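You operate a simulated robot arm through the tools that you are given. There is no shell and no other tool.

Carry out the task below with a simulated two-armed robot. There is one attempt and no reset: what you move stays moved.

JOB
Pick up the white filter from the upper deck of the trolley with one hand, pass it to the other hand and put it on the top of the crate table.

Only the result counts: the job must be done as asked and must still hold three seconds after the hand-in. Knocking over, shifting, dropping, spilling or breaking anything else fails it.

ROBOT AND FRAMES
Two 7-joint arms with two-finger parallel grippers on one trunk, on a base that moves. Base frame: it is fixed to the floor where the robot stands at the start and does not move with it; the origin is under the middle of the robot, x ahead of it, y to its left, z up. Lengths are in mm, angles in rad, forces in N, time in s.
The left shoulder is at the start at [124, 171, 1162], the right one opposite. With the tool pointing down near the work surface each hand reaches from about 380 to 900 mm from the robot's upright axis, wherever it stands, measured 20 degrees to its own side. Places, roughly: top of the crate table [-1100, 4700, 700]; white filter [-1000, 2250, 750]. Payload 4.4 kg a hand.
The TCP of each hand is the grasp point between the finger pads, 23 mm short of the fingertips. In the tool frame z runs along the fingers and y along their closing line. Largest opening 94 mm; finger width 38, thickness 10; the body of the gripper, 54 by 96 mm, starts 39 mm behind the TCP.
Orientation is that of the tool frame in the base frame, as a unit quaternion [w, x, y, z]. With the fingers straight down and closing along the base's y, the tool's x points along the base's -x, its y along +y and its z along -z.

CONTROLS
- The arms move only by the tool play_rows. It takes "left_motion", "right_motion" or both (then of equal length, played together; a hand with none holds still); each is text: rows parted by semicolons, each of 7 numbers parted by spaces: the turn, a rotation vector about the base's x, y, z in rad, then the shift along the base's x, y, z in mm, then the opening in per cent of the stroke, from 0 (shut) to 100 (fully open). In form: wx wy wz x y z claw; .... A call has 1 to 20 rows; each row shifts and turns the commanded pose from where the row before left it. A row lasts 0.2 s, in which the tool goes at most 50 mm and 0.15 rad; a call with a longer step from one row to the next is refused whole, and so is a gripper value outside its range. A pose out of reach is approached as far as the arm can. The call stops where the force on the tool passes 40 N (or 10 N more than at its start, if that is more) or the arm is blocked; 0.2 s more then pass. The fingers move at their own pace (about 72 mm/s each) and stop on an object; they squeeze with about 22 N. The grip force told is the motor's: it shows also when the fingers shut on nothing. Time passes only in rows, and 0.2 s behind the last, so rows that do not move let the fingers close. The reply holds the time, the measured pose of the TCP, the force on the tool along the base axes, the opening and the grip force, in the units named above and with some noise, with the torque about the TCP (base axes, N m) and any sound that the robot's microphone picked up.
- Cameras (640 x 400 px; columns grow to the right, rows downward): "scene" is now at [241.9, -10, 1301.7]; the picture's right is [-0.10, -0.99, 0.00], its down [-0.59, 0.06, -0.81] and it looks along [0.80, -0.08, -0.59] (base axes); focal length 248 px, centre (320, 200). "left" rides on the left gripper at [86, -16, -74] in its tool frame; the picture's right is [0.18, 0.98, 0.00], its down [-0.58, 0.11, -0.81] and it looks along [-0.79, 0.15, 0.59] (tool axes); focal length 243 px, centre (320, 200). "right" rides on the right gripper at [86, 16, -75] in its tool frame; the picture's right is [-0.18, 0.98, 0.00], its down [-0.58, -0.11, -0.81] and it looks along [-0.79, -0.15, 0.59] (tool axes); focal length 243 px, centre (320, 200). There is no depth. A picture from a camera that has moved, and an enlarged one, comes with that camera's place and axes in the base frame and with its lens.
- grab_frame(camera): a new picture of that camera. No time passes.
- move_column(by): moves the trunk up (or, below 0, down) by that many mm; the arms and the scene camera ride with it, the base frame stays. It gives what a move gives, with no picture.
- drive_base(legs): drives the robot by 1 to 6 legs, each [ahead, left, turn to the left] in mm, mm and rad, along the robot's own axes; the way and the turn of a leg run together, so that a leg with both is an arc; at most 1500 mm and 3.142 rad a leg. The arms and the cameras ride along, it lands a little off, and it stops where it bumps. It gives what a move gives.
- pan_tilt(pan, tilt): turns the head with the scene camera to pan (to the left, within 1.396 rad either way) and tilt (down, from -0.506 to 1.204), counted from straight ahead of the robot (the tilt from the chest, where the trunk bows). It gives what a move gives.
- enlarge(camera, box): a new picture of the part [left, top, right, bottom] of that camera's present view, enlarged. No time passes.
- sign_off(): hands the job in; it is judged then, once.

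Nothing tells you exact positions but the pictures and the camera data. Unless the task says otherwise, let go and move clear before handing in.

The tools are called after "Emit:" by a JSON object that holds its "fn" and its "kwargs". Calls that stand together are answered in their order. play_rows: Moves the arms, as the interface text tells. Its arguments: {"type":"object","properties":{"left_motion":{"type":"string"},"right_motion":{"type":"string"}},"required":[]} The other tools are called the same way: move_column (by) moves the trunk up or down; drive_base (legs) drives the base; pan_tilt (pan, tilt) turns the head that bears the scene camera; grab_frame (camera) takes a picture; enlarge (camera, box) takes an enlarged picture of a part of a camera's view; sign_off () hands the job in.

At the start:

```text
clock: 0.0
left_tcp_pos: [541.1, 167.5, 1041.3]
left_tool_rot: [0.0, 0.0, 1.0, -0.001]
left_ft_force: [-0.3, -1.1, -0.6]
left_moment: [-0.01, 0.02, 0.02]
left_finger_gap: 93.8
left_gripper_force: 0.0
right_tcp_pos: [456.6, -237.6, 1067.3]
right_tool_rot: [-0.001, 0.0, 1.0, 0.0]
right_ft_force: [-1.0, 0.1, 0.1]
right_moment: [-0.01, 0.0, 0.01]
right_finger_gap: 93.8
right_gripper_force: 0.0
trunk travel left (down, up): [-175.0, 213.0]
robot x, y, heading: [4.0, -0.5, 0.003]
head pan, tilt (commanded): [-0.099, 0.634]
```

scene: 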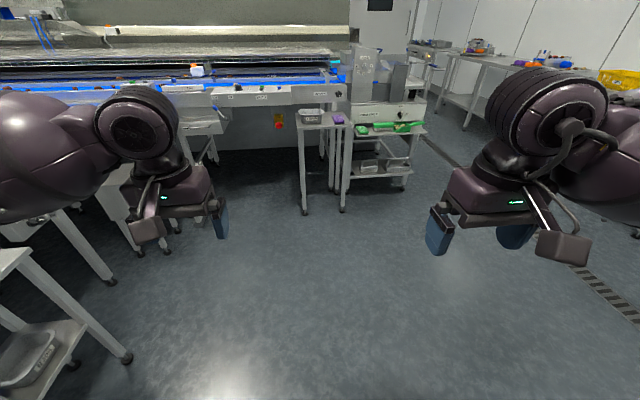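
right: 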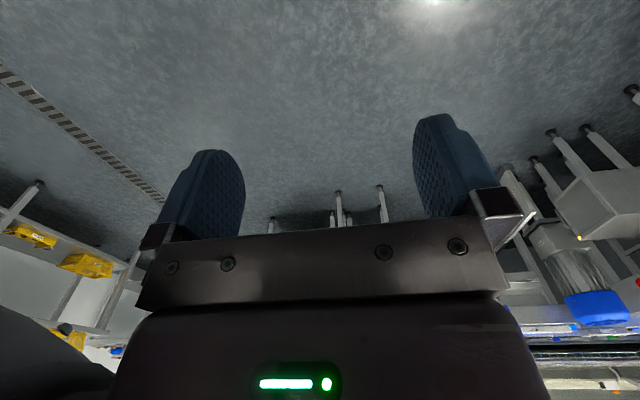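
left: 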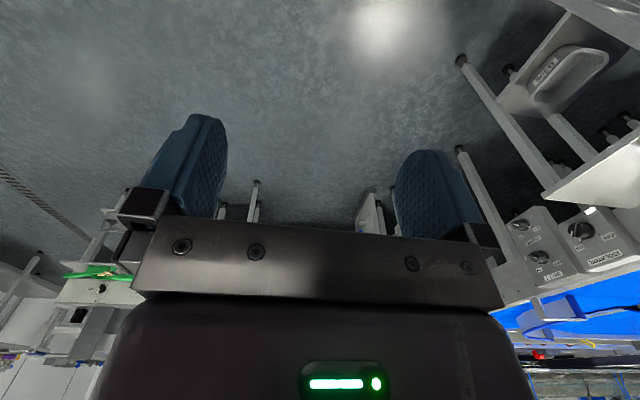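

The scene camera shows a workshop ahead; the trolley and crate table should be behind me to the left. I look around with the head first before driving.

Emit:
{"fn": "pan_tilt", "kwargs": {"pan": 1.39, "tilt": 0.4}}

```text
clock: 1.6
left_tcp_pos: [543.0, 168.0, 1041.7]
left_tool_rot: [0.0, 0.0, 1.0, 0.0]
left_ft_force: [-0.2, -0.3, -0.7]
left_moment: [0.0, 0.03, 0.01]
left_finger_gap: 94.1
left_gripper_force: 0.1
right_tcp_pos: [457.0, -239.3, 1064.9]
right_tool_rot: [0.001, 0.0, 1.0, 0.0]
right_ft_force: [-0.6, -0.9, -0.8]
right_moment: [-0.01, -0.02, 0.0]
right_finger_gap: 94.0
right_gripper_force: 0.1
trunk travel left (down, up): [-175.0, 213.0]
robot x, y, heading: [0.2, 0.8, 0.004]
head pan, tilt (commanded): [1.389, 0.4]
```

Head is turned left; I take a picture to find the trolley and the way to it.

Emit:
{"fn": "grab_frame", "kwargs": {"camera": "scene"}}

```text
taken
camera scene: at [171.8, 89.8, 1322.9], right [0.98, -0.18, 0.0], down [-0.07, -0.38, -0.92], along [0.17, 0.91, -0.39], focal length 248 px, centre (320, 200)
```

scene: 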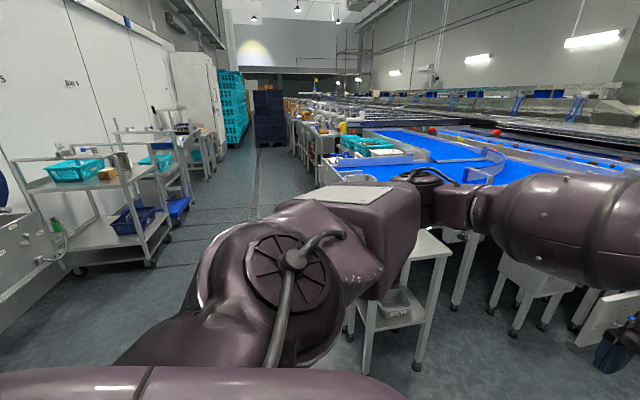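

The nearest trolley at left with the teal basket fits the given place of the filter (about pixel 129,174). I enlarge that part and the region of the crate table.

Emit:
{"fn": "enlarge", "kwargs": {"camera": "scene", "box": [0, 120, 200, 245]}}

Emit:
{"fn": "enlarge", "kwargs": {"camera": "scene", "box": [140, 60, 300, 160]}}

```text
3.20 times, centred on (100, 182) of scene
camera zoom: at [171.8, 89.8, 1322.9], right [0.98, -0.18, 0.0], down [-0.07, -0.38, -0.92], along [0.17, 0.91, -0.39], focal length 793 px, centre (1024, 256)
```

zoom: 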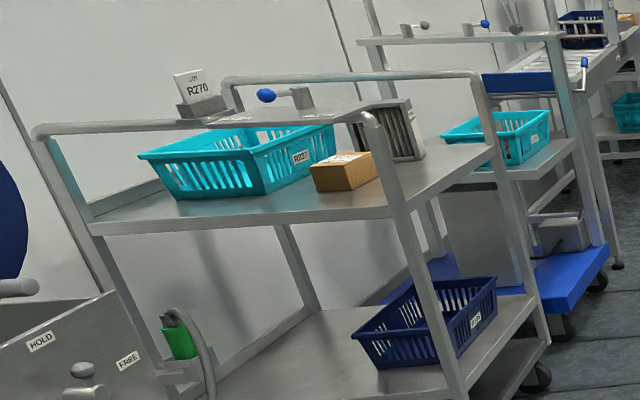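

```text
4.00 times, centred on (220, 110) of scene
camera zoom: at [171.8, 89.8, 1322.9], right [0.98, -0.18, 0.0], down [-0.07, -0.38, -0.92], along [0.17, 0.91, -0.39], focal length 991 px, centre (720, 560)
```

zoom: 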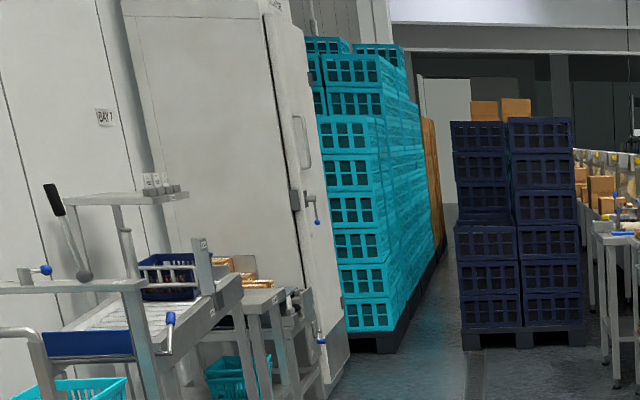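

The pleated filter standing beside the brown box on the near trolley looks like the target (to be confirmed closer). I turn left in place to face +y, where nothing is within the arms' radius.

Emit:
{"fn": "drive_base", "kwargs": {"legs": [[0, 0, 1.567]]}}

Emit:
{"fn": "pan_tilt", "kwargs": {"pan": 0.6, "tilt": 0.5}}

Emit:
{"fn": "grab_frame", "kwargs": {"camera": "scene"}}

```text
clock: 5.8
left_tcp_pos: [-165.4, 542.5, 1041.5]
left_tool_rot: [0.0, -0.706, 0.708, 0.0]
left_ft_force: [-0.2, 0.6, 0.1]
left_moment: [-0.02, 0.02, -0.01]
left_finger_gap: 94.2
left_gripper_force: 0.0
right_tcp_pos: [240.1, 455.6, 1067.0]
right_tool_rot: [0.0, -0.706, 0.709, 0.0]
right_ft_force: [-0.7, 0.3, -0.1]
right_moment: [0.01, 0.03, -0.01]
right_finger_gap: 94.2
right_gripper_force: 0.1
trunk travel left (down, up): [-175.0, 213.0]
robot x, y, heading: [2.6, 6.3, 1.571]
head pan, tilt (commanded): [1.389, 0.4]
```

```text
clock: 6.9
left_tcp_pos: [-165.1, 542.6, 1040.9]
left_tool_rot: [0.0, -0.706, 0.708, 0.0]
left_ft_force: [-0.2, 0.0, -0.3]
left_moment: [-0.02, 0.01, 0.01]
left_finger_gap: 93.9
left_gripper_force: 0.1
right_tcp_pos: [240.6, 455.7, 1066.9]
right_tool_rot: [0.0, -0.707, 0.708, 0.0]
right_ft_force: [-0.2, 0.8, 0.1]
right_moment: [-0.02, 0.03, 0.03]
right_finger_gap: 93.8
right_gripper_force: 0.0
trunk travel left (down, up): [-175.0, 213.0]
robot x, y, heading: [-1.5, 5.7, 1.568]
head pan, tilt (commanded): [0.6, 0.499]
```

```text
taken
camera scene: at [-48.3, 226.7, 1313.8], right [0.83, 0.56, 0.0], down [0.27, -0.4, -0.88], along [-0.49, 0.73, -0.48], focal length 248 px, centre (320, 200)
```

scene: 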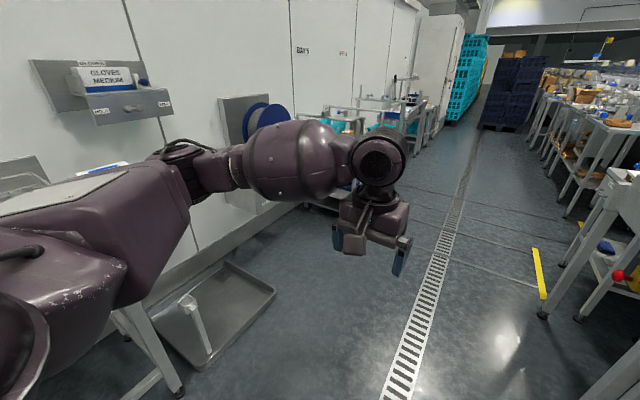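

The corridor ahead is clear between the wall-side equipment (x about -900) and the work tables (x about +515). I drive ahead, shifted slightly left, to look at the trolley from closer.

Emit:
{"fn": "drive_base", "kwargs": {"legs": [[1300, 120, 0]]}}

Emit:
{"fn": "pan_tilt", "kwargs": {"pan": 0.75, "tilt": 0.5}}

Emit:
{"fn": "grab_frame", "kwargs": {"camera": "scene"}}

```text
clock: 13.5
left_tcp_pos: [-271.1, 1857.9, 1040.3]
left_tool_rot: [0.0, -0.703, 0.711, 0.0]
left_ft_force: [0.6, 0.1, 0.4]
left_moment: [0.01, -0.02, 0.04]
left_finger_gap: 94.1
left_gripper_force: 0.1
right_tcp_pos: [133.5, 1767.2, 1068.3]
right_tool_rot: [0.0, -0.703, 0.712, 0.0]
right_ft_force: [-0.6, 0.0, 0.0]
right_moment: [0.05, 0.01, 0.0]
right_finger_gap: 94.0
right_gripper_force: 0.1
trunk travel left (down, up): [-175.0, 213.0]
robot x, y, heading: [-107.9, 1314.9, 1.559]
head pan, tilt (commanded): [0.6, 0.499]
```

```text
clock: 14.2
left_tcp_pos: [-271.0, 1858.4, 1040.8]
left_tool_rot: [0.001, -0.703, 0.711, 0.0]
left_ft_force: [0.7, 0.2, -0.5]
left_moment: [-0.01, 0.01, -0.01]
left_finger_gap: 93.9
left_gripper_force: 0.1
right_tcp_pos: [134.1, 1767.5, 1067.2]
right_tool_rot: [0.0, -0.702, 0.712, 0.0]
right_ft_force: [0.0, 0.0, -0.8]
right_moment: [-0.01, -0.01, 0.0]
right_finger_gap: 94.2
right_gripper_force: 0.1
trunk travel left (down, up): [-175.0, 213.0]
robot x, y, heading: [-110.1, 1313.0, 1.561]
head pan, tilt (commanded): [0.75, 0.499]
```

```text
taken
camera scene: at [-167.0, 1532.1, 1313.8], right [0.74, 0.67, 0.0], down [0.32, -0.35, -0.88], along [-0.59, 0.65, -0.48], focal length 248 px, centre (320, 200)
```

scene: 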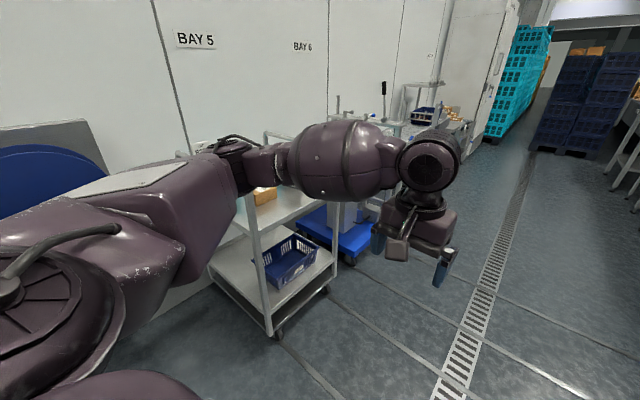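

The arm hides the deck, but the trolley's aisle side sits at about x = -905, y from 2010 to 2430. I turn to face -x here and slide right alongside it, then look again.

Emit:
{"fn": "drive_base", "kwargs": {"legs": [[0, 0, 1.58]]}}

Emit:
{"fn": "pan_tilt", "kwargs": {"pan": -0.9, "tilt": 0.6}}

Emit:
{"fn": "grab_frame", "kwargs": {"camera": "scene"}}

```text
clock: 18.5
left_tcp_pos: [-652.6, 1149.6, 1041.8]
left_tool_rot: [0.001, 1.0, -0.003, 0.002]
left_ft_force: [-0.4, 0.1, 1.0]
left_moment: [0.01, 0.0, -0.01]
left_finger_gap: 94.2
left_gripper_force: 0.1
right_tcp_pos: [-564.9, 1555.2, 1065.7]
right_tool_rot: [-0.001, 1.0, -0.004, -0.001]
right_ft_force: [-0.4, 0.0, -0.1]
right_moment: [-0.02, 0.02, 0.05]
right_finger_gap: 94.1
right_gripper_force: 0.0
trunk travel left (down, up): [-175.0, 213.0]
robot x, y, heading: [-110.3, 1313.9, 3.14]
head pan, tilt (commanded): [0.75, 0.499]
```

```text
clock: 20.2
left_tcp_pos: [-653.0, 1150.1, 1040.6]
left_tool_rot: [0.0, 1.0, -0.003, 0.0]
left_ft_force: [0.8, -0.5, 0.5]
left_moment: [-0.01, 0.04, 0.01]
left_finger_gap: 94.1
left_gripper_force: 0.1
right_tcp_pos: [-565.0, 1555.2, 1067.6]
right_tool_rot: [0.0, 1.0, -0.003, 0.0]
right_ft_force: [-0.2, -0.3, 0.4]
right_moment: [-0.03, 0.02, -0.01]
right_finger_gap: 93.8
right_gripper_force: 0.0
trunk travel left (down, up): [-175.0, 213.0]
robot x, y, heading: [-108.0, 1313.5, 3.139]
head pan, tilt (commanded): [-0.901, 0.6]
```

```text
taken
camera scene: at [-314.6, 1382.9, 1304.7], right [0.79, 0.62, 0.0], down [0.35, -0.45, -0.83], along [-0.51, 0.65, -0.56], focal length 248 px, centre (320, 200)
```

scene: 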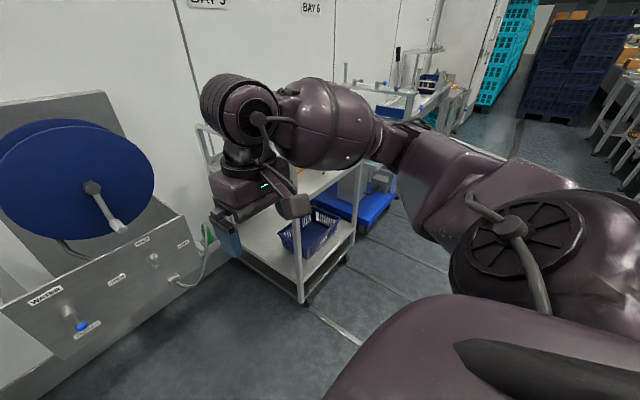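

The way sideways (+y) is clear at this x. I slide right about 930 mm so that the trolley is straight ahead.

Emit:
{"fn": "drive_base", "kwargs": {"legs": [[0, -930, 0]]}}

Emit:
{"fn": "pan_tilt", "kwargs": {"pan": 0.0, "tilt": 0.6}}

Emit:
{"fn": "grab_frame", "kwargs": {"camera": "scene"}}

Emit:
{"fn": "grab_frame", "kwargs": {"camera": "right"}}

Emit:
{"fn": "grab_frame", "kwargs": {"camera": "left"}}

```text
clock: 28.7
left_tcp_pos: [-645.8, 2081.7, 1040.4]
left_tool_rot: [-0.001, 1.0, -0.004, 0.001]
left_ft_force: [0.1, 0.2, 0.4]
left_moment: [0.05, 0.04, 0.0]
left_finger_gap: 93.9
left_gripper_force: 0.0
right_tcp_pos: [-557.6, 2486.7, 1066.4]
right_tool_rot: [0.0, 1.0, -0.004, -0.001]
right_ft_force: [0.7, -0.1, 0.2]
right_moment: [0.01, 0.02, -0.03]
right_finger_gap: 93.9
right_gripper_force: 0.0
trunk travel left (down, up): [-175.0, 213.0]
robot x, y, heading: [-104.2, 2244.0, 3.13]
head pan, tilt (commanded): [-0.901, 0.6]
```

```text
clock: 29.9
left_tcp_pos: [-646.9, 2080.4, 1039.9]
left_tool_rot: [0.0, 1.0, -0.005, -0.001]
left_ft_force: [0.3, -0.8, 0.0]
left_moment: [0.0, 0.0, -0.01]
left_finger_gap: 93.9
left_gripper_force: 0.0
right_tcp_pos: [-557.1, 2486.5, 1067.0]
right_tool_rot: [0.0, 1.0, -0.005, 0.0]
right_ft_force: [-0.7, 0.1, -0.5]
right_moment: [0.03, 0.03, 0.04]
right_finger_gap: 94.2
right_gripper_force: 0.0
trunk travel left (down, up): [-175.0, 213.0]
robot x, y, heading: [-100.6, 2241.1, 3.131]
head pan, tilt (commanded): [0.0, 0.6]
```

```text
taken
camera scene: at [-340.8, 2245.1, 1304.7], right [0.01, 1.0, 0.0], down [0.56, -0.01, -0.83], along [-0.83, 0.01, -0.56], focal length 248 px, centre (320, 200)
```

scene: 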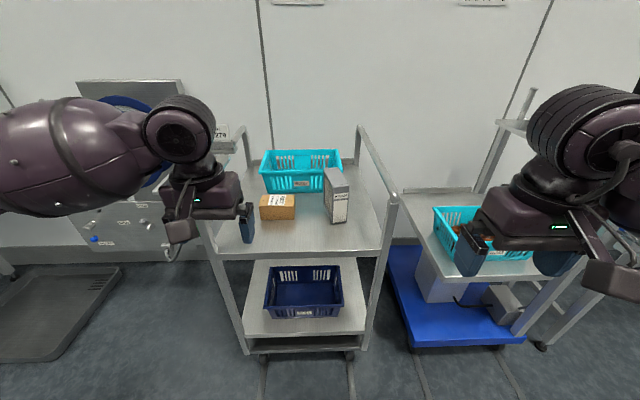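

```text
taken
camera right: at [-471.0, 2470.4, 1140.4], right [-0.19, -0.98, 0.0], down [-0.58, 0.11, 0.81], along [-0.79, 0.16, -0.59], focal length 243 px, centre (320, 200)
```

right: 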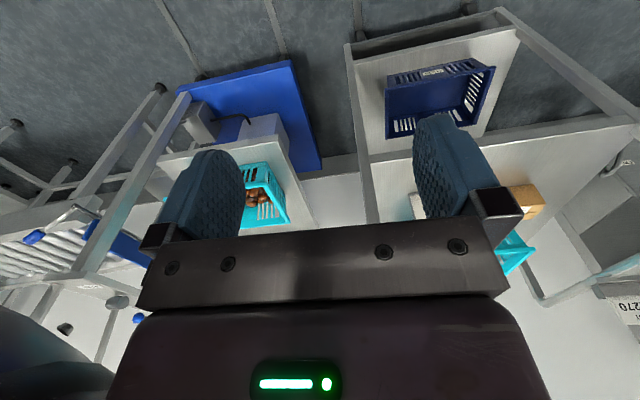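

```text
taken
camera left: at [-557.5, 2096.2, 1114.3], right [0.18, -0.98, 0.0], down [-0.58, -0.1, 0.81], along [-0.79, -0.14, -0.59], focal length 243 px, centre (320, 200)
```

left: 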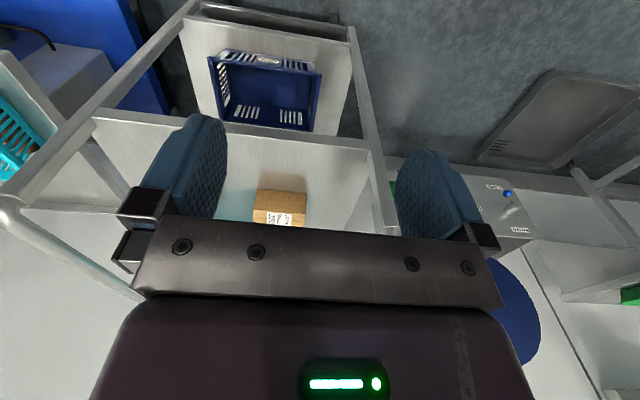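

Now I see the trolley straight ahead: teal basket at the back, brown box, and the filter panel standing at the right of the box. I enlarge to measure it.

Emit:
{"fn": "enlarge", "kwargs": {"camera": "scene", "box": [220, 110, 420, 235]}}

Emit:
{"fn": "enlarge", "kwargs": {"camera": "scene", "box": [300, 160, 364, 200]}}

```text
3.20 times, centred on (320, 172) of scene
camera zoom: at [-340.8, 2245.1, 1304.7], right [0.01, 1.0, 0.0], down [0.56, -0.01, -0.83], along [-0.83, 0.01, -0.56], focal length 793 px, centre (320, 288)
```

zoom: 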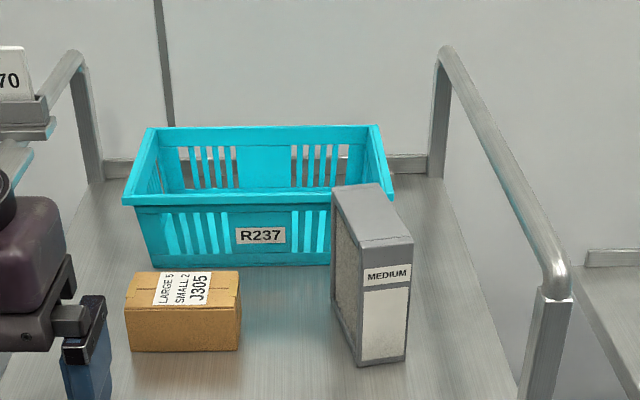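

```text
10.00 times, centred on (332, 180) of scene
camera zoom: at [-340.8, 2245.1, 1304.7], right [0.01, 1.0, 0.0], down [0.56, -0.01, -0.83], along [-0.83, 0.01, -0.56], focal length 2477 px, centre (200, 400)
```

zoom: 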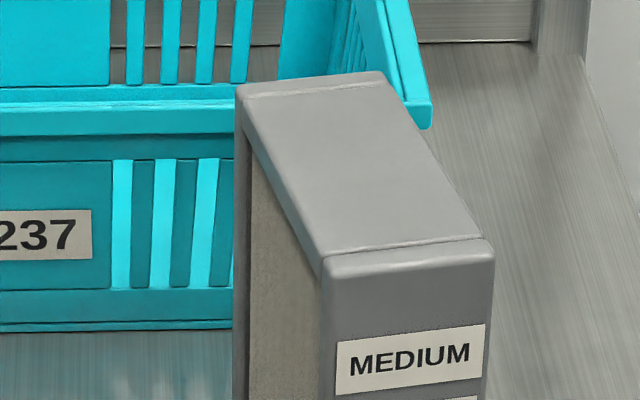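

The deck is at about z = 750 with its front edge at x ≈ -867; the filter stands upright, about 127 long x 54 wide x 156 high, centred near (-1073, 2307), yawed about 11°. I draw the left hand back a little, then move the base closer and slightly to the robot's left so the right hand can pick it.

Emit:
{"fn": "play_rows", "kwargs": {"left_motion": "0 0 0 40 0 0 100; 0 0 0 40 0 0 100; 0 0 0 40 0 0 100"}}

Emit:
{"fn": "drive_base", "kwargs": {"legs": [[0, 100, 0.01], [250, 0, 0]]}}

Emit:
{"fn": "grab_frame", "kwargs": {"camera": "scene"}}

Emit:
{"fn": "grab_frame", "kwargs": {"camera": "right"}}

```text
clock: 30.7
left_tcp_pos: [-525.3, 2081.5, 1041.1]
left_tool_rot: [0.0, 1.0, -0.004, 0.0]
left_ft_force: [0.1, -0.5, -1.2]
left_moment: [0.04, 0.0, 0.03]
left_finger_gap: 93.9
left_gripper_force: 0.0
right_tcp_pos: [-556.6, 2486.2, 1067.1]
right_tool_rot: [0.0, 1.0, -0.005, 0.0]
right_ft_force: [-0.5, -1.6, 0.0]
right_moment: [0.01, 0.01, -0.02]
right_finger_gap: 94.1
right_gripper_force: 0.0
trunk travel left (down, up): [-175.0, 213.0]
robot x, y, heading: [-100.7, 2244.9, 3.132]
head pan, tilt (commanded): [0.0, 0.6]
```

```text
clock: 33.6
left_tcp_pos: [-772.9, 1978.1, 1040.7]
left_tool_rot: [0.001, 1.0, -0.001, 0.001]
left_ft_force: [-0.3, -0.5, -0.9]
left_moment: [-0.01, 0.02, 0.01]
left_finger_gap: 93.7
left_gripper_force: 0.1
right_tcp_pos: [-809.1, 2384.3, 1067.4]
right_tool_rot: [0.0, 1.0, -0.001, 0.001]
right_ft_force: [0.3, -0.4, -0.4]
right_moment: [0.02, -0.01, 0.01]
right_finger_gap: 94.1
right_gripper_force: 0.0
trunk travel left (down, up): [-175.0, 213.0]
robot x, y, heading: [-351.9, 2144.8, 3.14]
head pan, tilt (commanded): [0.0, 0.6]
```

```text
taken
camera scene: at [-590.3, 2143.3, 1304.5], right [0.0, 1.0, 0.0], down [0.57, 0.0, -0.82], along [-0.82, 0.0, -0.57], focal length 248 px, centre (320, 200)
```

scene: 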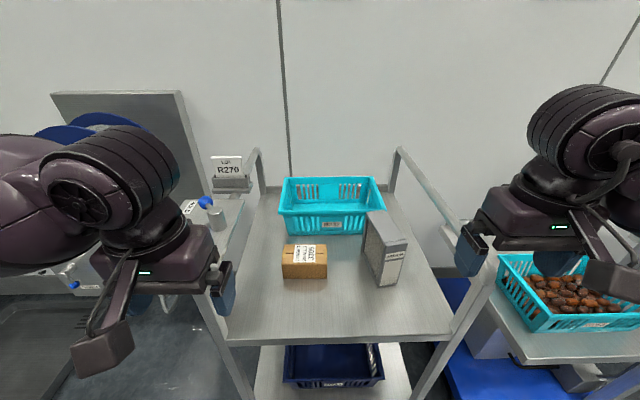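

```text
taken
camera right: at [-722.1, 2367.7, 1140.2], right [-0.19, -0.98, 0.0], down [-0.58, 0.11, 0.81], along [-0.79, 0.15, -0.59], focal length 243 px, centre (320, 200)
```

right: 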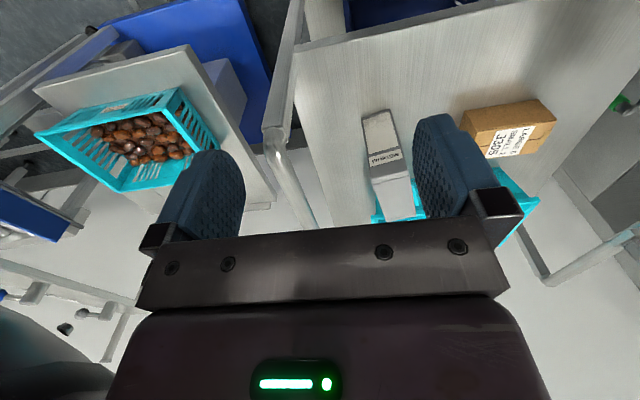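

I'm now close in front of the trolley. I enlarge the filter in both cameras to measure it accurately.

Emit:
{"fn": "enlarge", "kwargs": {"camera": "scene", "box": [336, 200, 432, 290]}}

Emit:
{"fn": "enlarge", "kwargs": {"camera": "right", "box": [340, 100, 436, 230]}}

```text
4.44 times, centred on (384, 245) of scene
camera zoom: at [-590.3, 2143.3, 1304.5], right [0.0, 1.0, 0.0], down [0.57, 0.0, -0.82], along [-0.82, 0.0, -0.57], focal length 1101 px, centre (36, 0)
```

zoom: 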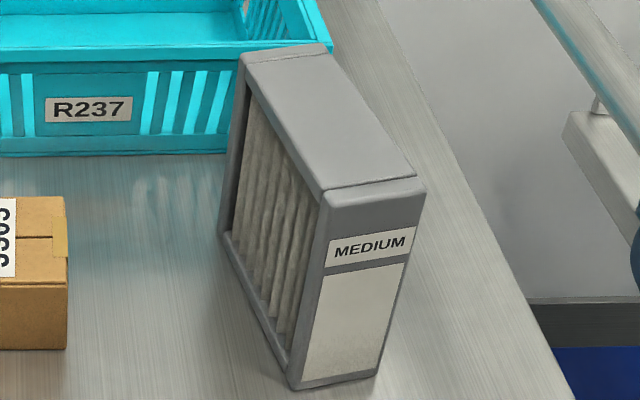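

```text
3.08 times, centred on (388, 165) of right
camera zoom: at [-722.1, 2367.7, 1140.2], right [-0.19, -0.98, 0.0], down [-0.58, 0.11, 0.81], along [-0.79, 0.15, -0.59], focal length 746 px, centre (111, 308)
```

zoom: 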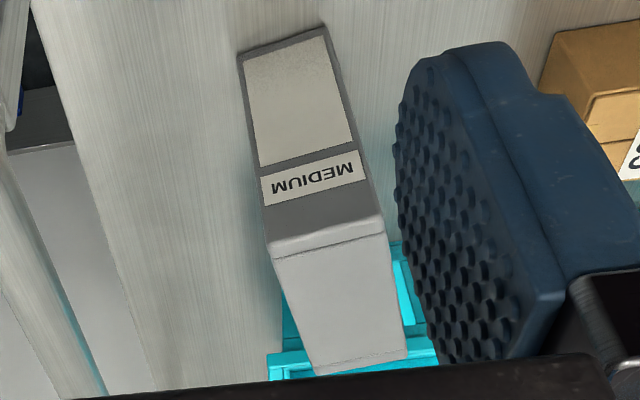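

Both cameras agree: the filter's top centre is at about (-1058, 2305, 906), near end mid (-998, 2318), yaw ≈ +0.204 rad. I move the open right hand above its near part, aligned with the filter.

Emit:
{"fn": "play_rows", "kwargs": {"right_motion": "0 0 0.034 -37.2 -12.2 -12 100; 0 0 0.034 -37.2 -12.2 -12 100; 0 0 0.034 -37.2 -12.2 -12 100; 0 0 0.034 -37.2 -12.2 -12 100; 0 0 0.034 -37.2 -12.2 -12 100; 0 0 0.034 -37.2 -12.2 -12 100; 0 0 0 0 0 0 100"}}

Emit:
{"fn": "grab_frame", "kwargs": {"camera": "right"}}

Emit:
{"fn": "grab_frame", "kwargs": {"camera": "scene"}}

```text
clock: 35.2
left_tcp_pos: [-771.8, 1977.3, 1041.8]
left_tool_rot: [0.0, 1.0, -0.001, 0.0]
left_ft_force: [0.0, -0.2, 0.1]
left_moment: [-0.03, -0.03, 0.01]
left_finger_gap: 93.8
left_gripper_force: 0.1
right_tcp_pos: [-1030.2, 2309.8, 994.9]
right_tool_rot: [0.001, 0.995, 0.101, -0.001]
right_ft_force: [-0.1, -0.4, 0.1]
right_moment: [0.02, 0.0, 0.03]
right_finger_gap: 93.9
right_gripper_force: 0.0
trunk travel left (down, up): [-175.0, 213.0]
robot x, y, heading: [-353.3, 2144.9, 3.142]
head pan, tilt (commanded): [0.0, 0.6]
```

```text
taken
camera right: at [-943.1, 2312.7, 1068.8], right [0.02, -1.0, 0.0], down [-0.59, -0.01, 0.81], along [-0.81, -0.01, -0.59], focal length 243 px, centre (320, 200)
```

right: 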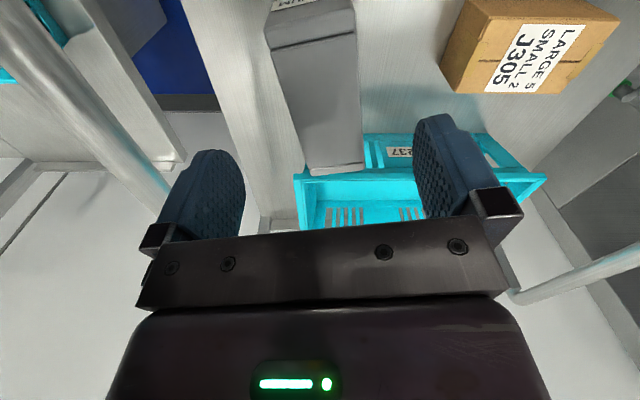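

```text
taken
camera scene: at [-589.2, 2143.6, 1304.9], right [0.0, 1.0, 0.0], down [0.56, 0.0, -0.83], along [-0.83, 0.0, -0.56], focal length 248 px, centre (320, 200)
```

scene: 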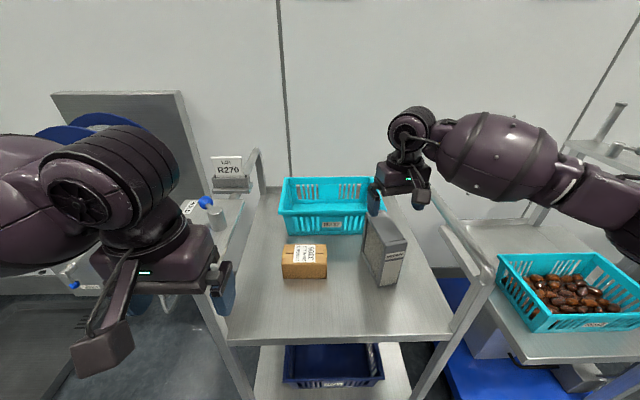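

The right hand is centred over the near part of the filter and aligned. I lower it so the fingers straddle the filter.

Emit:
{"fn": "play_rows", "kwargs": {"right_motion": "0 0 0 -3 1 -25 100; 0 0 0 0 0 -25 100; 0 0 0 0 0 -25 100; 0 0 0 0 0 -20 100; 0 0 0 0 0 -15 100; 0 0 0 0 0 -8 100; 0 0 0 0 0 0 100"}}

Emit:
{"fn": "grab_frame", "kwargs": {"camera": "right"}}

Emit:
{"fn": "enlarge", "kwargs": {"camera": "scene", "box": [336, 150, 464, 290]}}

```text
clock: 36.8
left_tcp_pos: [-771.7, 1979.4, 1041.4]
left_tool_rot: [0.0, 1.0, -0.001, 0.0]
left_ft_force: [0.8, 0.5, -0.2]
left_moment: [-0.04, -0.01, 0.01]
left_finger_gap: 94.3
left_gripper_force: 0.2
right_tcp_pos: [-1033.0, 2311.5, 877.0]
right_tool_rot: [-0.001, 0.995, 0.1, -0.001]
right_ft_force: [-0.6, 1.3, -0.4]
right_moment: [-0.01, -0.03, 0.01]
right_finger_gap: 93.9
right_gripper_force: 0.2
trunk travel left (down, up): [-175.0, 213.0]
robot x, y, heading: [-346.2, 2144.2, 3.143]
head pan, tilt (commanded): [0.0, 0.6]
```

```text
taken
camera right: at [-946.2, 2313.6, 950.7], right [0.02, -1.0, 0.0], down [-0.59, -0.01, 0.81], along [-0.81, -0.01, -0.59], focal length 243 px, centre (320, 200)
```

right: 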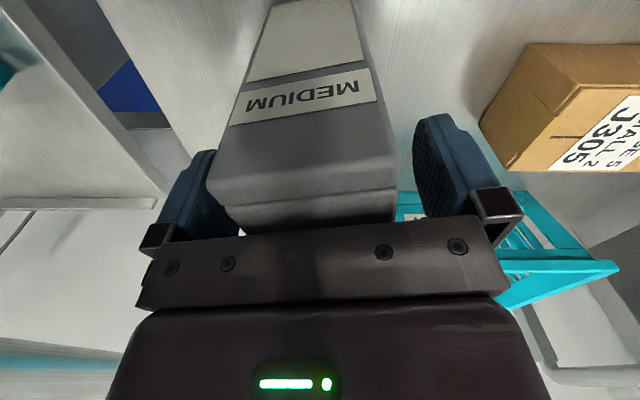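

```text
2.86 times, centred on (400, 220) of scene
camera zoom: at [-589.6, 2143.3, 1304.7], right [0.0, 1.0, 0.0], down [0.56, 0.0, -0.83], along [-0.83, 0.0, -0.56], focal length 708 px, centre (91, 143)
```

zoom: 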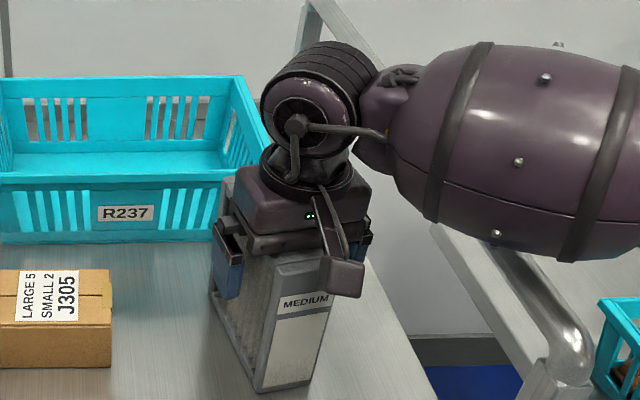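

The fingers straddle the filter with even gaps (axis at y ≈ 2311). I close the right gripper.

Emit:
{"fn": "play_rows", "kwargs": {"right_motion": "0 0 0 0 0 0 40; 0 0 0 0 0 0 0; 0 0 0 0 0 0 0; 0 0 0 0 0 0 0; 0 0 0 0 0 0 0"}}

Emit:
{"fn": "enlarge", "kwargs": {"camera": "scene", "box": [336, 150, 464, 290]}}

```text
clock: 38.0
left_tcp_pos: [-772.4, 1977.1, 1041.9]
left_tool_rot: [0.0, 1.0, -0.001, 0.0]
left_ft_force: [-0.3, 0.1, 0.7]
left_moment: [-0.03, -0.02, 0.0]
left_finger_gap: 94.0
left_gripper_force: 0.0
right_tcp_pos: [-1033.4, 2311.6, 878.4]
right_tool_rot: [0.0, 0.995, 0.102, -0.001]
right_ft_force: [-0.1, -1.2, 0.5]
right_moment: [-0.2, 0.0, 0.02]
right_finger_gap: 53.7
right_gripper_force: 21.7
trunk travel left (down, up): [-175.0, 213.0]
robot x, y, heading: [-352.0, 2143.9, 3.142]
head pan, tilt (commanded): [0.0, 0.6]
```

```text
2.86 times, centred on (400, 220) of scene
camera zoom: at [-589.6, 2143.2, 1304.7], right [0.0, 1.0, 0.0], down [0.56, 0.0, -0.83], along [-0.83, 0.0, -0.56], focal length 708 px, centre (91, 143)
```

zoom: 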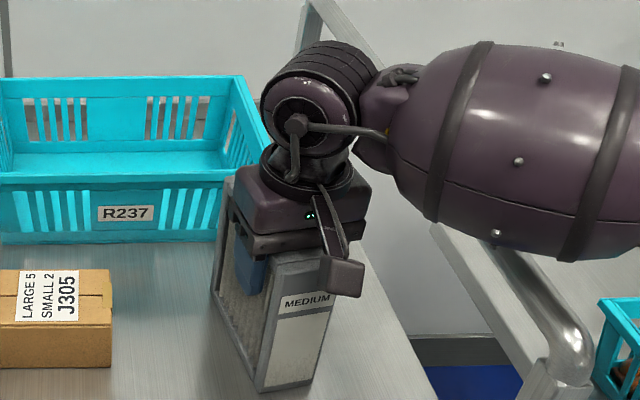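

The grip holds (53.7 mm gap, 21.7 N). I lift straight up.

Emit:
{"fn": "play_rows", "kwargs": {"right_motion": "0 0 0 0 0 5 0; 0 0 0 0 0 10 0; 0 0 0 0 0 15 0; 0 0 0 0 0 20 0; 0 0 0 0 0 20 0; 0 0 0 0 0 20 0; 0 0 0 0 0 20 0; 0 0 0 0 0 20 0; 0 0 0 0 0 15 0; 0 0 0 0 0 5 0; 0 0 0 0 0 0 0"}}

Emit:
{"fn": "grab_frame", "kwargs": {"camera": "scene"}}

Emit:
{"fn": "grab_frame", "kwargs": {"camera": "right"}}

```text
clock: 40.4
left_tcp_pos: [-772.0, 1978.6, 1042.5]
left_tool_rot: [0.0, 1.0, -0.001, 0.0]
left_ft_force: [-0.3, 0.2, 0.2]
left_moment: [0.0, 0.03, 0.02]
left_finger_gap: 94.1
left_gripper_force: 0.0
right_tcp_pos: [-1034.5, 2310.9, 1025.7]
right_tool_rot: [-0.001, 0.995, 0.102, 0.001]
right_ft_force: [0.3, -0.6, -2.1]
right_moment: [0.02, -0.06, -0.04]
right_finger_gap: 54.1
right_gripper_force: 22.2
trunk travel left (down, up): [-175.0, 213.0]
robot x, y, heading: [-351.9, 2145.2, 3.139]
head pan, tilt (commanded): [0.0, 0.6]
```

```text
taken
camera scene: at [-589.9, 2143.3, 1304.6], right [0.0, 1.0, 0.0], down [0.57, 0.0, -0.82], along [-0.82, 0.0, -0.57], focal length 248 px, centre (320, 200)
```

scene: 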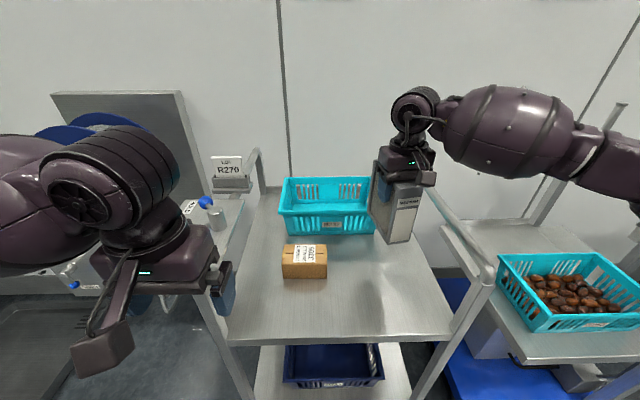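

```text
taken
camera right: at [-946.5, 2313.4, 1100.5], right [0.02, -1.0, 0.0], down [-0.59, -0.01, 0.81], along [-0.81, -0.01, -0.59], focal length 243 px, centre (320, 200)
```

right: 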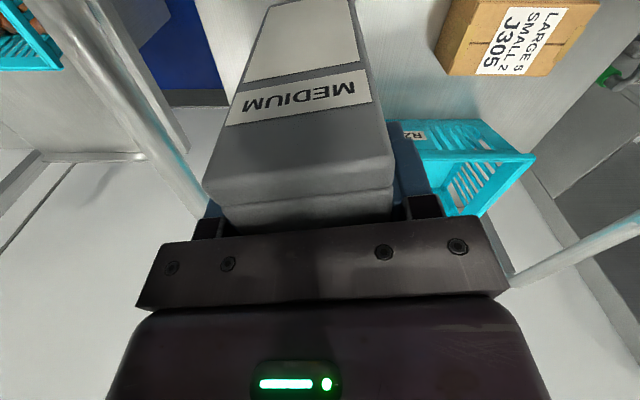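

The filter is lifted and light (about 2 N); nothing else moved. I back the robot away from the trolley into the aisle for the handover.

Emit:
{"fn": "drive_base", "kwargs": {"legs": [[-260, 0, 0]]}}

Emit:
{"fn": "grab_frame", "kwargs": {"camera": "scene"}}

```text
clock: 42.3
left_tcp_pos: [-515.2, 1977.8, 1041.9]
left_tool_rot: [0.0, 1.0, -0.001, 0.0]
left_ft_force: [-0.5, 0.7, 0.4]
left_moment: [0.0, 0.02, -0.01]
left_finger_gap: 94.1
left_gripper_force: 0.1
right_tcp_pos: [-775.8, 2312.1, 1026.9]
right_tool_rot: [0.0, 0.995, 0.101, 0.0]
right_ft_force: [1.1, -0.8, -1.3]
right_moment: [-0.02, -0.04, 0.01]
right_finger_gap: 53.9
right_gripper_force: 22.1
trunk travel left (down, up): [-175.0, 213.0]
robot x, y, heading: [-92.2, 2144.1, 3.14]
head pan, tilt (commanded): [0.0, 0.6]
```

```text
taken
camera scene: at [-331.5, 2143.0, 1304.7], right [0.0, 1.0, 0.0], down [0.56, 0.0, -0.83], along [-0.83, 0.0, -0.56], focal length 248 px, centre (320, 200)
```

scene: 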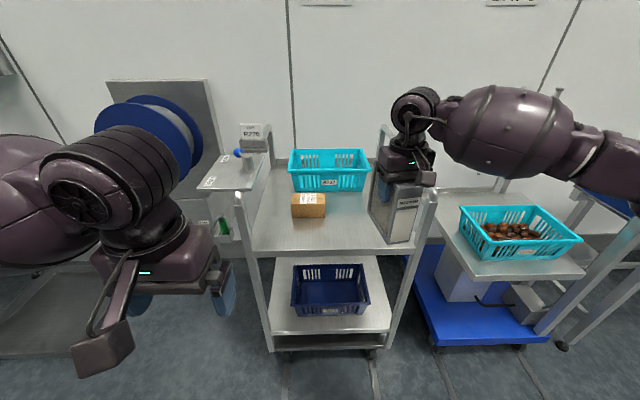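

The aisle is clear around me. I bring the filter in front of the chest with the right hand, yawing it so its free end points to the robot's left, while the left hand yaws inward at a safe distance.

Emit:
{"fn": "play_rows", "kwargs": {"right_motion": "0 0 0.1139 15.3 -9.8 -2.25 0; 0 0 0.1139 15.3 -9.8 -2.25 0; 0 0 0.1139 15.3 -9.8 -2.25 0; 0 0 0.1139 15.3 -9.8 -2.25 0; 0 0 0.1139 15.3 -9.8 -2.25 0; 0 0 0.1139 15.3 -9.8 -2.25 0; 0 0 0.1139 15.3 -9.8 -2.25 0; 0 0 0.1139 15.3 -9.8 -2.25 0; 0 0 0.1139 15.3 -9.8 -2.25 0; 0 0 0.1139 15.3 -9.8 -2.25 0; 0 0 0.1139 15.3 -9.8 -2.25 0; 0 0 0.1139 15.3 -9.8 -2.25 0; 0 0 0 0 0 0 0", "left_motion": "0 0 -0.1309 -6.4 -2.5 3.3 100; 0 0 -0.1309 -6.4 -2.5 3.3 100; 0 0 -0.1309 -6.4 -2.5 3.3 100; 0 0 -0.1309 -6.4 -2.5 3.3 100; 0 0 -0.1309 -6.4 -2.5 3.3 100; 0 0 -0.1309 -6.4 -2.5 3.3 100; 0 0 -0.1309 -6.4 -2.5 3.3 100; 0 0 -0.1309 -6.4 -2.5 3.3 100; 0 0 -0.1309 -6.4 -2.5 3.3 100; 0 0 -0.1309 -6.4 -2.5 3.3 100; 0 0 -0.1309 -6.4 -2.5 3.3 100; 0 0 -0.1309 -6.4 -2.5 3.3 100; 0 0 0 0 0 0 100"}}

Emit:
{"fn": "grab_frame", "kwargs": {"camera": "scene"}}

Emit:
{"fn": "grab_frame", "kwargs": {"camera": "left"}}

```text
clock: 45.1
left_tcp_pos: [-591.3, 1947.0, 1080.9]
left_tool_rot: [0.0, -0.706, 0.708, -0.001]
left_ft_force: [0.8, -0.4, 0.1]
left_moment: [-0.01, 0.04, -0.03]
left_finger_gap: 94.0
left_gripper_force: 0.0
right_tcp_pos: [-606.5, 2203.9, 1003.1]
right_tool_rot: [0.0, 0.747, 0.664, -0.001]
right_ft_force: [0.3, -0.6, -1.8]
right_moment: [0.03, -0.01, -0.02]
right_finger_gap: 54.0
right_gripper_force: 21.8
right hand out of reach, approached as far as the arm can: row 12
trunk travel left (down, up): [-175.0, 213.0]
robot x, y, heading: [-95.9, 2144.9, 3.14]
head pan, tilt (commanded): [0.0, 0.6]
```

```text
taken
camera scene: at [-331.7, 2142.7, 1304.7], right [0.0, 1.0, 0.0], down [0.56, 0.0, -0.83], along [-0.83, 0.0, -0.56], focal length 248 px, centre (320, 200)
```

scene: 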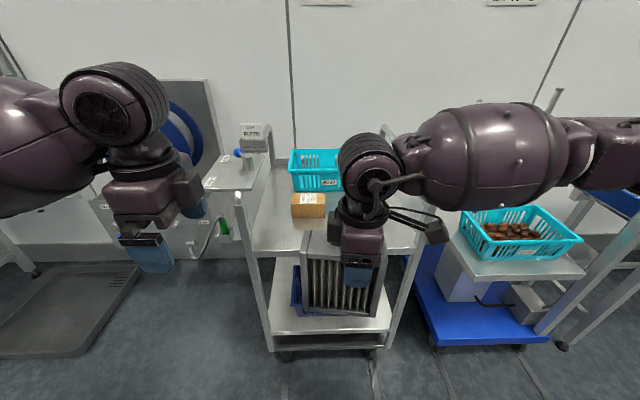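

```text
taken
camera left: at [-574.2, 1860.5, 1153.9], right [-0.98, -0.18, 0.0], down [-0.11, 0.58, 0.81], along [-0.15, 0.79, -0.59], focal length 243 px, centre (320, 200)
```

left: 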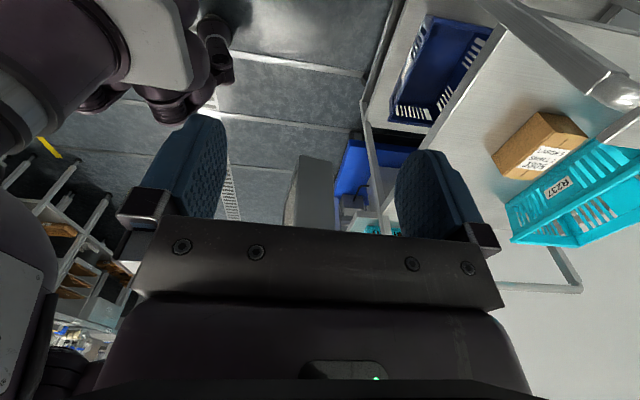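

The right wrist reached its yaw limit at about 83°, which is good enough; I ease it slightly back from the limit, and align and tilt the left hand 45° inward to match.

Emit:
{"fn": "play_rows", "kwargs": {"right_motion": "0 0 -0.06 0 0 0 0; 0 0 -0.06 0 0 0 0; 0 0 0 0 0 0 0; 0 0 0 0 0 0 0; 0 0 0 0 0 0 0; 0 0 0 0 0 0 0; 0 0 0 0 0 0 0; 0 0 0 0 0 0 0; 0 0 0 0 0 0 0", "left_motion": "0 0 -0.06 0 0 0 100; 0 0 -0.06 0 0 0 100; 0.13 -0.0157 0 0 0 4 100; 0.13 -0.0157 0 0 0 4 100; 0.13 -0.0157 0 0 0 4 100; 0.13 -0.0157 0 0 0 4 100; 0.13 -0.0157 0 0 0 4 100; 0.13 -0.0157 0 0 0 4 100; 0 0 0 0 0 0 100"}}

Emit:
{"fn": "grab_frame", "kwargs": {"camera": "scene"}}

Emit:
{"fn": "grab_frame", "kwargs": {"camera": "left"}}

```text
clock: 47.1
left_tcp_pos: [-591.5, 1948.5, 1104.7]
left_tool_rot: [0.287, -0.611, 0.692, 0.254]
left_ft_force: [0.5, -0.7, -0.4]
left_moment: [0.0, -0.03, -0.03]
left_finger_gap: 94.2
left_gripper_force: 0.0
right_tcp_pos: [-606.4, 2203.3, 1002.3]
right_tool_rot: [0.0, 0.786, 0.618, 0.0]
right_ft_force: [1.1, 0.4, -2.0]
right_moment: [0.02, -0.01, -0.01]
right_finger_gap: 54.0
right_gripper_force: 22.2
trunk travel left (down, up): [-175.0, 213.0]
robot x, y, heading: [-93.5, 2141.1, 3.143]
head pan, tilt (commanded): [0.0, 0.6]
```

```text
taken
camera scene: at [-331.9, 2143.1, 1304.7], right [0.0, 1.0, 0.0], down [0.56, 0.0, -0.83], along [-0.83, 0.0, -0.56], focal length 248 px, centre (320, 200)
```

scene: 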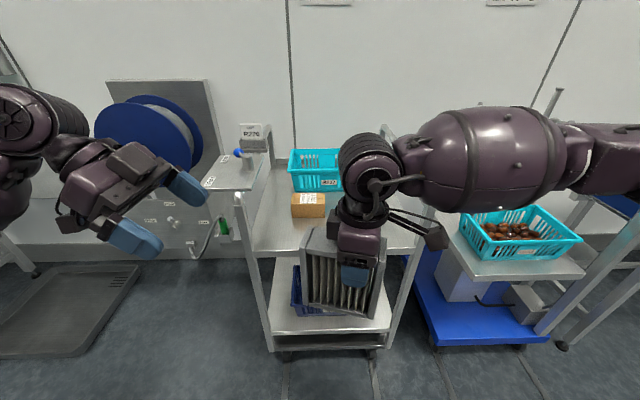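

```text
taken
camera left: at [-587.9, 1832.9, 1094.9], right [-0.99, -0.01, -0.13], down [-0.13, -0.15, 0.98], along [-0.03, 0.99, 0.14], focal length 243 px, centre (320, 200)
```

left: 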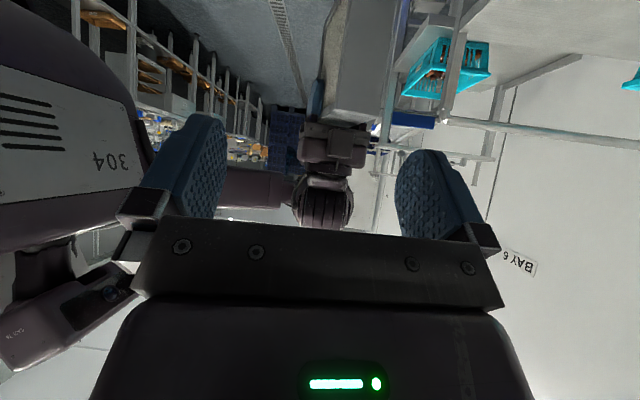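

The right hand now holds the filter at yaw 76° with the free end toward the left hand. I yaw the left hand to match and bring it to a pre-grasp point about 110 mm back along its own axis from the free top corner.

Emit:
{"fn": "play_rows", "kwargs": {"left_motion": "0 0 -0.029 -12 29.5 -5.7 100; 0 0 -0.029 -12 29.5 -5.7 100; 0 0 -0.029 -12 29.5 -5.7 100; 0 0 -0.029 -12 29.5 -5.7 100; 0 0 0 0 0 0 100"}}

Emit:
{"fn": "grab_frame", "kwargs": {"camera": "scene"}}

Emit:
{"fn": "grab_frame", "kwargs": {"camera": "left"}}

Emit:
{"fn": "enlarge", "kwargs": {"camera": "scene", "box": [200, 120, 440, 330]}}

```text
clock: 48.3
left_tcp_pos: [-639.6, 2066.8, 1083.0]
left_tool_rot: [0.3, -0.571, 0.726, 0.237]
left_ft_force: [0.1, -0.3, 1.0]
left_moment: [-0.04, 0.01, -0.03]
left_finger_gap: 94.0
left_gripper_force: 0.0
right_tcp_pos: [-607.3, 2202.7, 1003.1]
right_tool_rot: [-0.001, 0.786, 0.619, 0.0]
right_ft_force: [-0.7, -0.3, -2.7]
right_moment: [0.03, -0.02, -0.03]
right_finger_gap: 54.1
right_gripper_force: 22.4
trunk travel left (down, up): [-175.0, 213.0]
robot x, y, heading: [-92.8, 2142.2, 3.141]
head pan, tilt (commanded): [0.0, 0.6]
```

```text
taken
camera scene: at [-331.7, 2142.6, 1304.8], right [0.0, 1.0, 0.0], down [0.56, 0.0, -0.83], along [-0.83, 0.0, -0.56], focal length 248 px, centre (320, 200)
```

scene: 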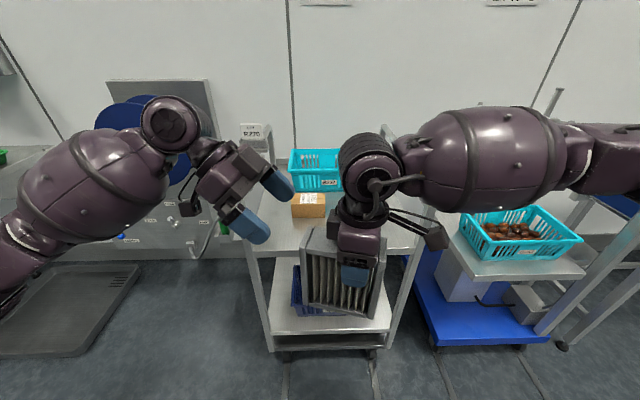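

```text
taken
camera left: at [-648.7, 1952.0, 1072.1], right [-0.99, 0.1, -0.13], down [-0.14, -0.13, 0.98], along [0.09, 0.99, 0.14], focal length 243 px, centre (320, 200)
```

left: 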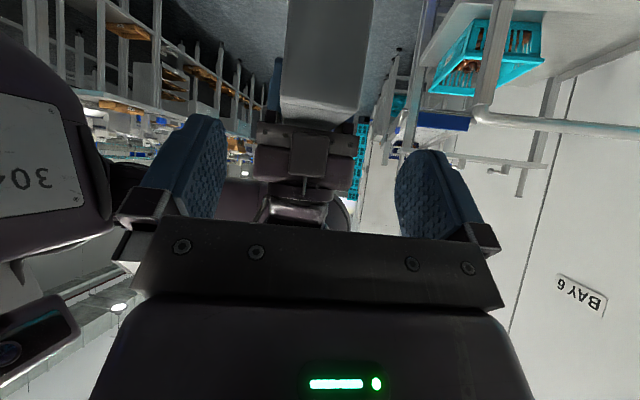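

```text
1.90 times, centred on (320, 225) of scene
camera zoom: at [-331.7, 2142.6, 1304.8], right [0.0, 1.0, 0.0], down [0.56, 0.0, -0.83], along [-0.83, 0.0, -0.56], focal length 472 px, centre (320, 152)
```

zoom: 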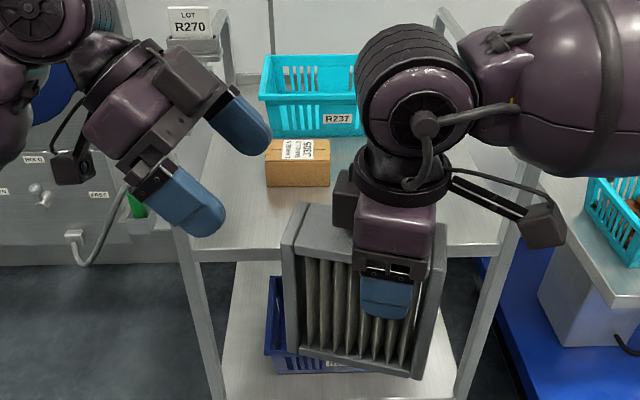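

The left camera confirms the filter's free end is centred between the left fingers. I advance 100 mm along the left tool axis so its fingers straddle the free top corner.

Emit:
{"fn": "play_rows", "kwargs": {"left_motion": "0 0 0 3.3 13.7 -14.1 100; 0 0 0 3.3 13.7 -14.1 100; 0 0 0 3.3 13.7 -14.1 100; 0 0 0 3.3 13.7 -14.1 100; 0 0 0 2.5 10.3 -10.6 100; 0 0 0 0 0 0 100"}}

Emit:
{"fn": "enlarge", "kwargs": {"camera": "scene", "box": [220, 140, 420, 320]}}

Emit:
{"fn": "grab_frame", "kwargs": {"camera": "left"}}

Emit:
{"fn": "grab_frame", "kwargs": {"camera": "right"}}

```text
clock: 49.7
left_tcp_pos: [-623.7, 2131.6, 1015.1]
left_tool_rot: [0.3, -0.571, 0.726, 0.238]
left_ft_force: [-0.7, 0.5, 0.1]
left_moment: [-0.01, -0.02, 0.01]
left_finger_gap: 93.9
left_gripper_force: 0.0
right_tcp_pos: [-607.0, 2202.7, 1003.0]
right_tool_rot: [0.0, 0.786, 0.619, -0.001]
right_ft_force: [0.0, -0.3, -2.6]
right_moment: [0.03, -0.02, 0.02]
right_finger_gap: 54.1
right_gripper_force: 22.0
trunk travel left (down, up): [-175.0, 213.0]
robot x, y, heading: [-92.0, 2145.3, 3.143]
head pan, tilt (commanded): [0.0, 0.6]
```

```text
2.22 times, centred on (320, 230) of scene
camera zoom: at [-331.9, 2142.9, 1304.7], right [0.0, 1.0, 0.0], down [0.56, 0.0, -0.83], along [-0.83, 0.0, -0.56], focal length 550 px, centre (320, 133)
```

zoom: 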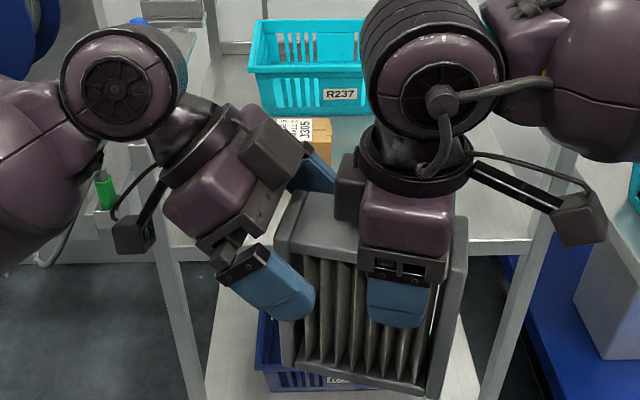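

```text
taken
camera left: at [-633.4, 2016.6, 1005.0], right [-0.99, 0.1, -0.13], down [-0.14, -0.13, 0.98], along [0.09, 0.99, 0.14], focal length 243 px, centre (320, 200)
```

left: 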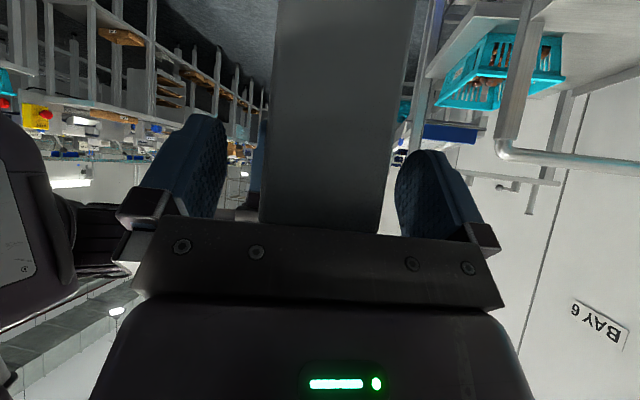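

```text
taken
camera right: at [-571.8, 2284.4, 1076.2], right [0.91, -0.41, 0.0], down [-0.24, -0.54, 0.81], along [-0.33, -0.74, -0.59], focal length 243 px, centre (320, 200)
```

right: 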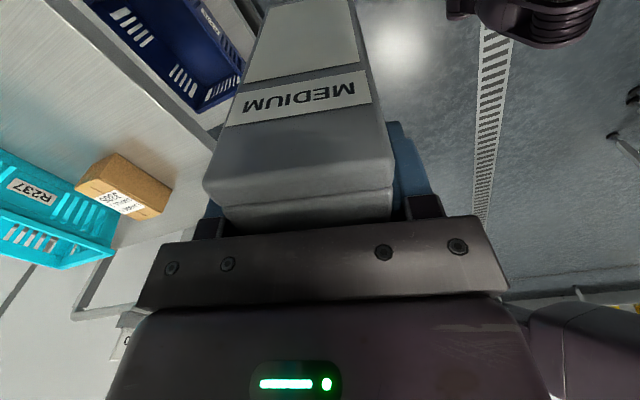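

The left fingers straddle the corner, centred within about 2 mm, and the hands are clear of each other. I advance a few millimetres more and close the left gripper while the right keeps holding.

Emit:
{"fn": "play_rows", "kwargs": {"left_motion": "0 0 0 1.1 4.8 -4.9 100; 0 0 0 0 0 0 60; 0 0 0 0 0 0 40; 0 0 0 0 0 0 0; 0 0 0 0 0 0 0; 0 0 0 0 0 0 0; 0 0 0 0 0 0 0"}}

Emit:
{"fn": "enlarge", "kwargs": {"camera": "scene", "box": [220, 140, 420, 320]}}

Emit:
{"fn": "grab_frame", "kwargs": {"camera": "left"}}

```text
clock: 51.3
left_tcp_pos: [-623.6, 2135.5, 1010.0]
left_tool_rot: [0.3, -0.572, 0.726, 0.238]
left_ft_force: [-8.1, 6.5, -0.4]
left_moment: [-0.17, -0.07, 0.3]
left_finger_gap: 53.7
left_gripper_force: 21.8
right_tcp_pos: [-607.9, 2203.6, 1002.1]
right_tool_rot: [0.0, 0.786, 0.619, 0.0]
right_ft_force: [8.6, -6.8, -0.5]
right_moment: [0.16, 0.15, 0.36]
right_finger_gap: 53.9
right_gripper_force: 21.7
trunk travel left (down, up): [-175.0, 213.0]
robot x, y, heading: [-91.5, 2143.7, 3.138]
head pan, tilt (commanded): [0.0, 0.6]
```

```text
2.22 times, centred on (320, 230) of scene
camera zoom: at [-332.1, 2143.0, 1304.6], right [0.0, 1.0, 0.0], down [0.56, 0.0, -0.83], along [-0.83, 0.0, -0.56], focal length 550 px, centre (320, 133)
```

zoom: 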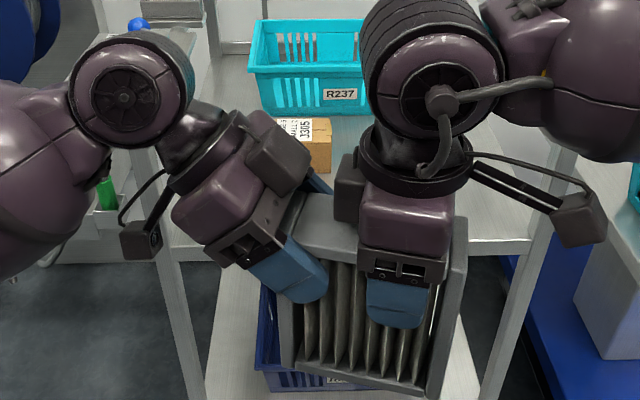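

```text
taken
camera left: at [-632.6, 2021.5, 1000.0], right [-0.99, 0.1, -0.13], down [-0.14, -0.13, 0.98], along [0.09, 0.99, 0.14], focal length 243 px, centre (320, 200)
```

left: 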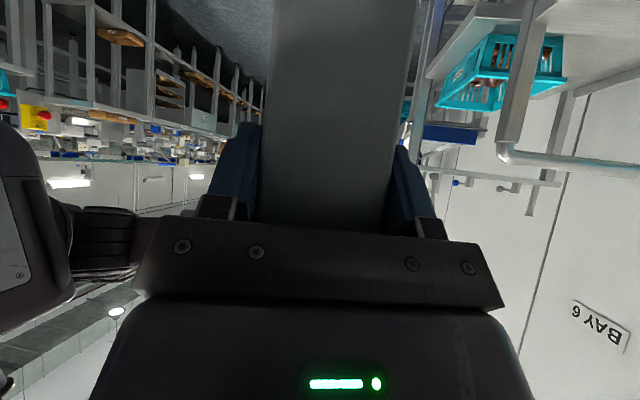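

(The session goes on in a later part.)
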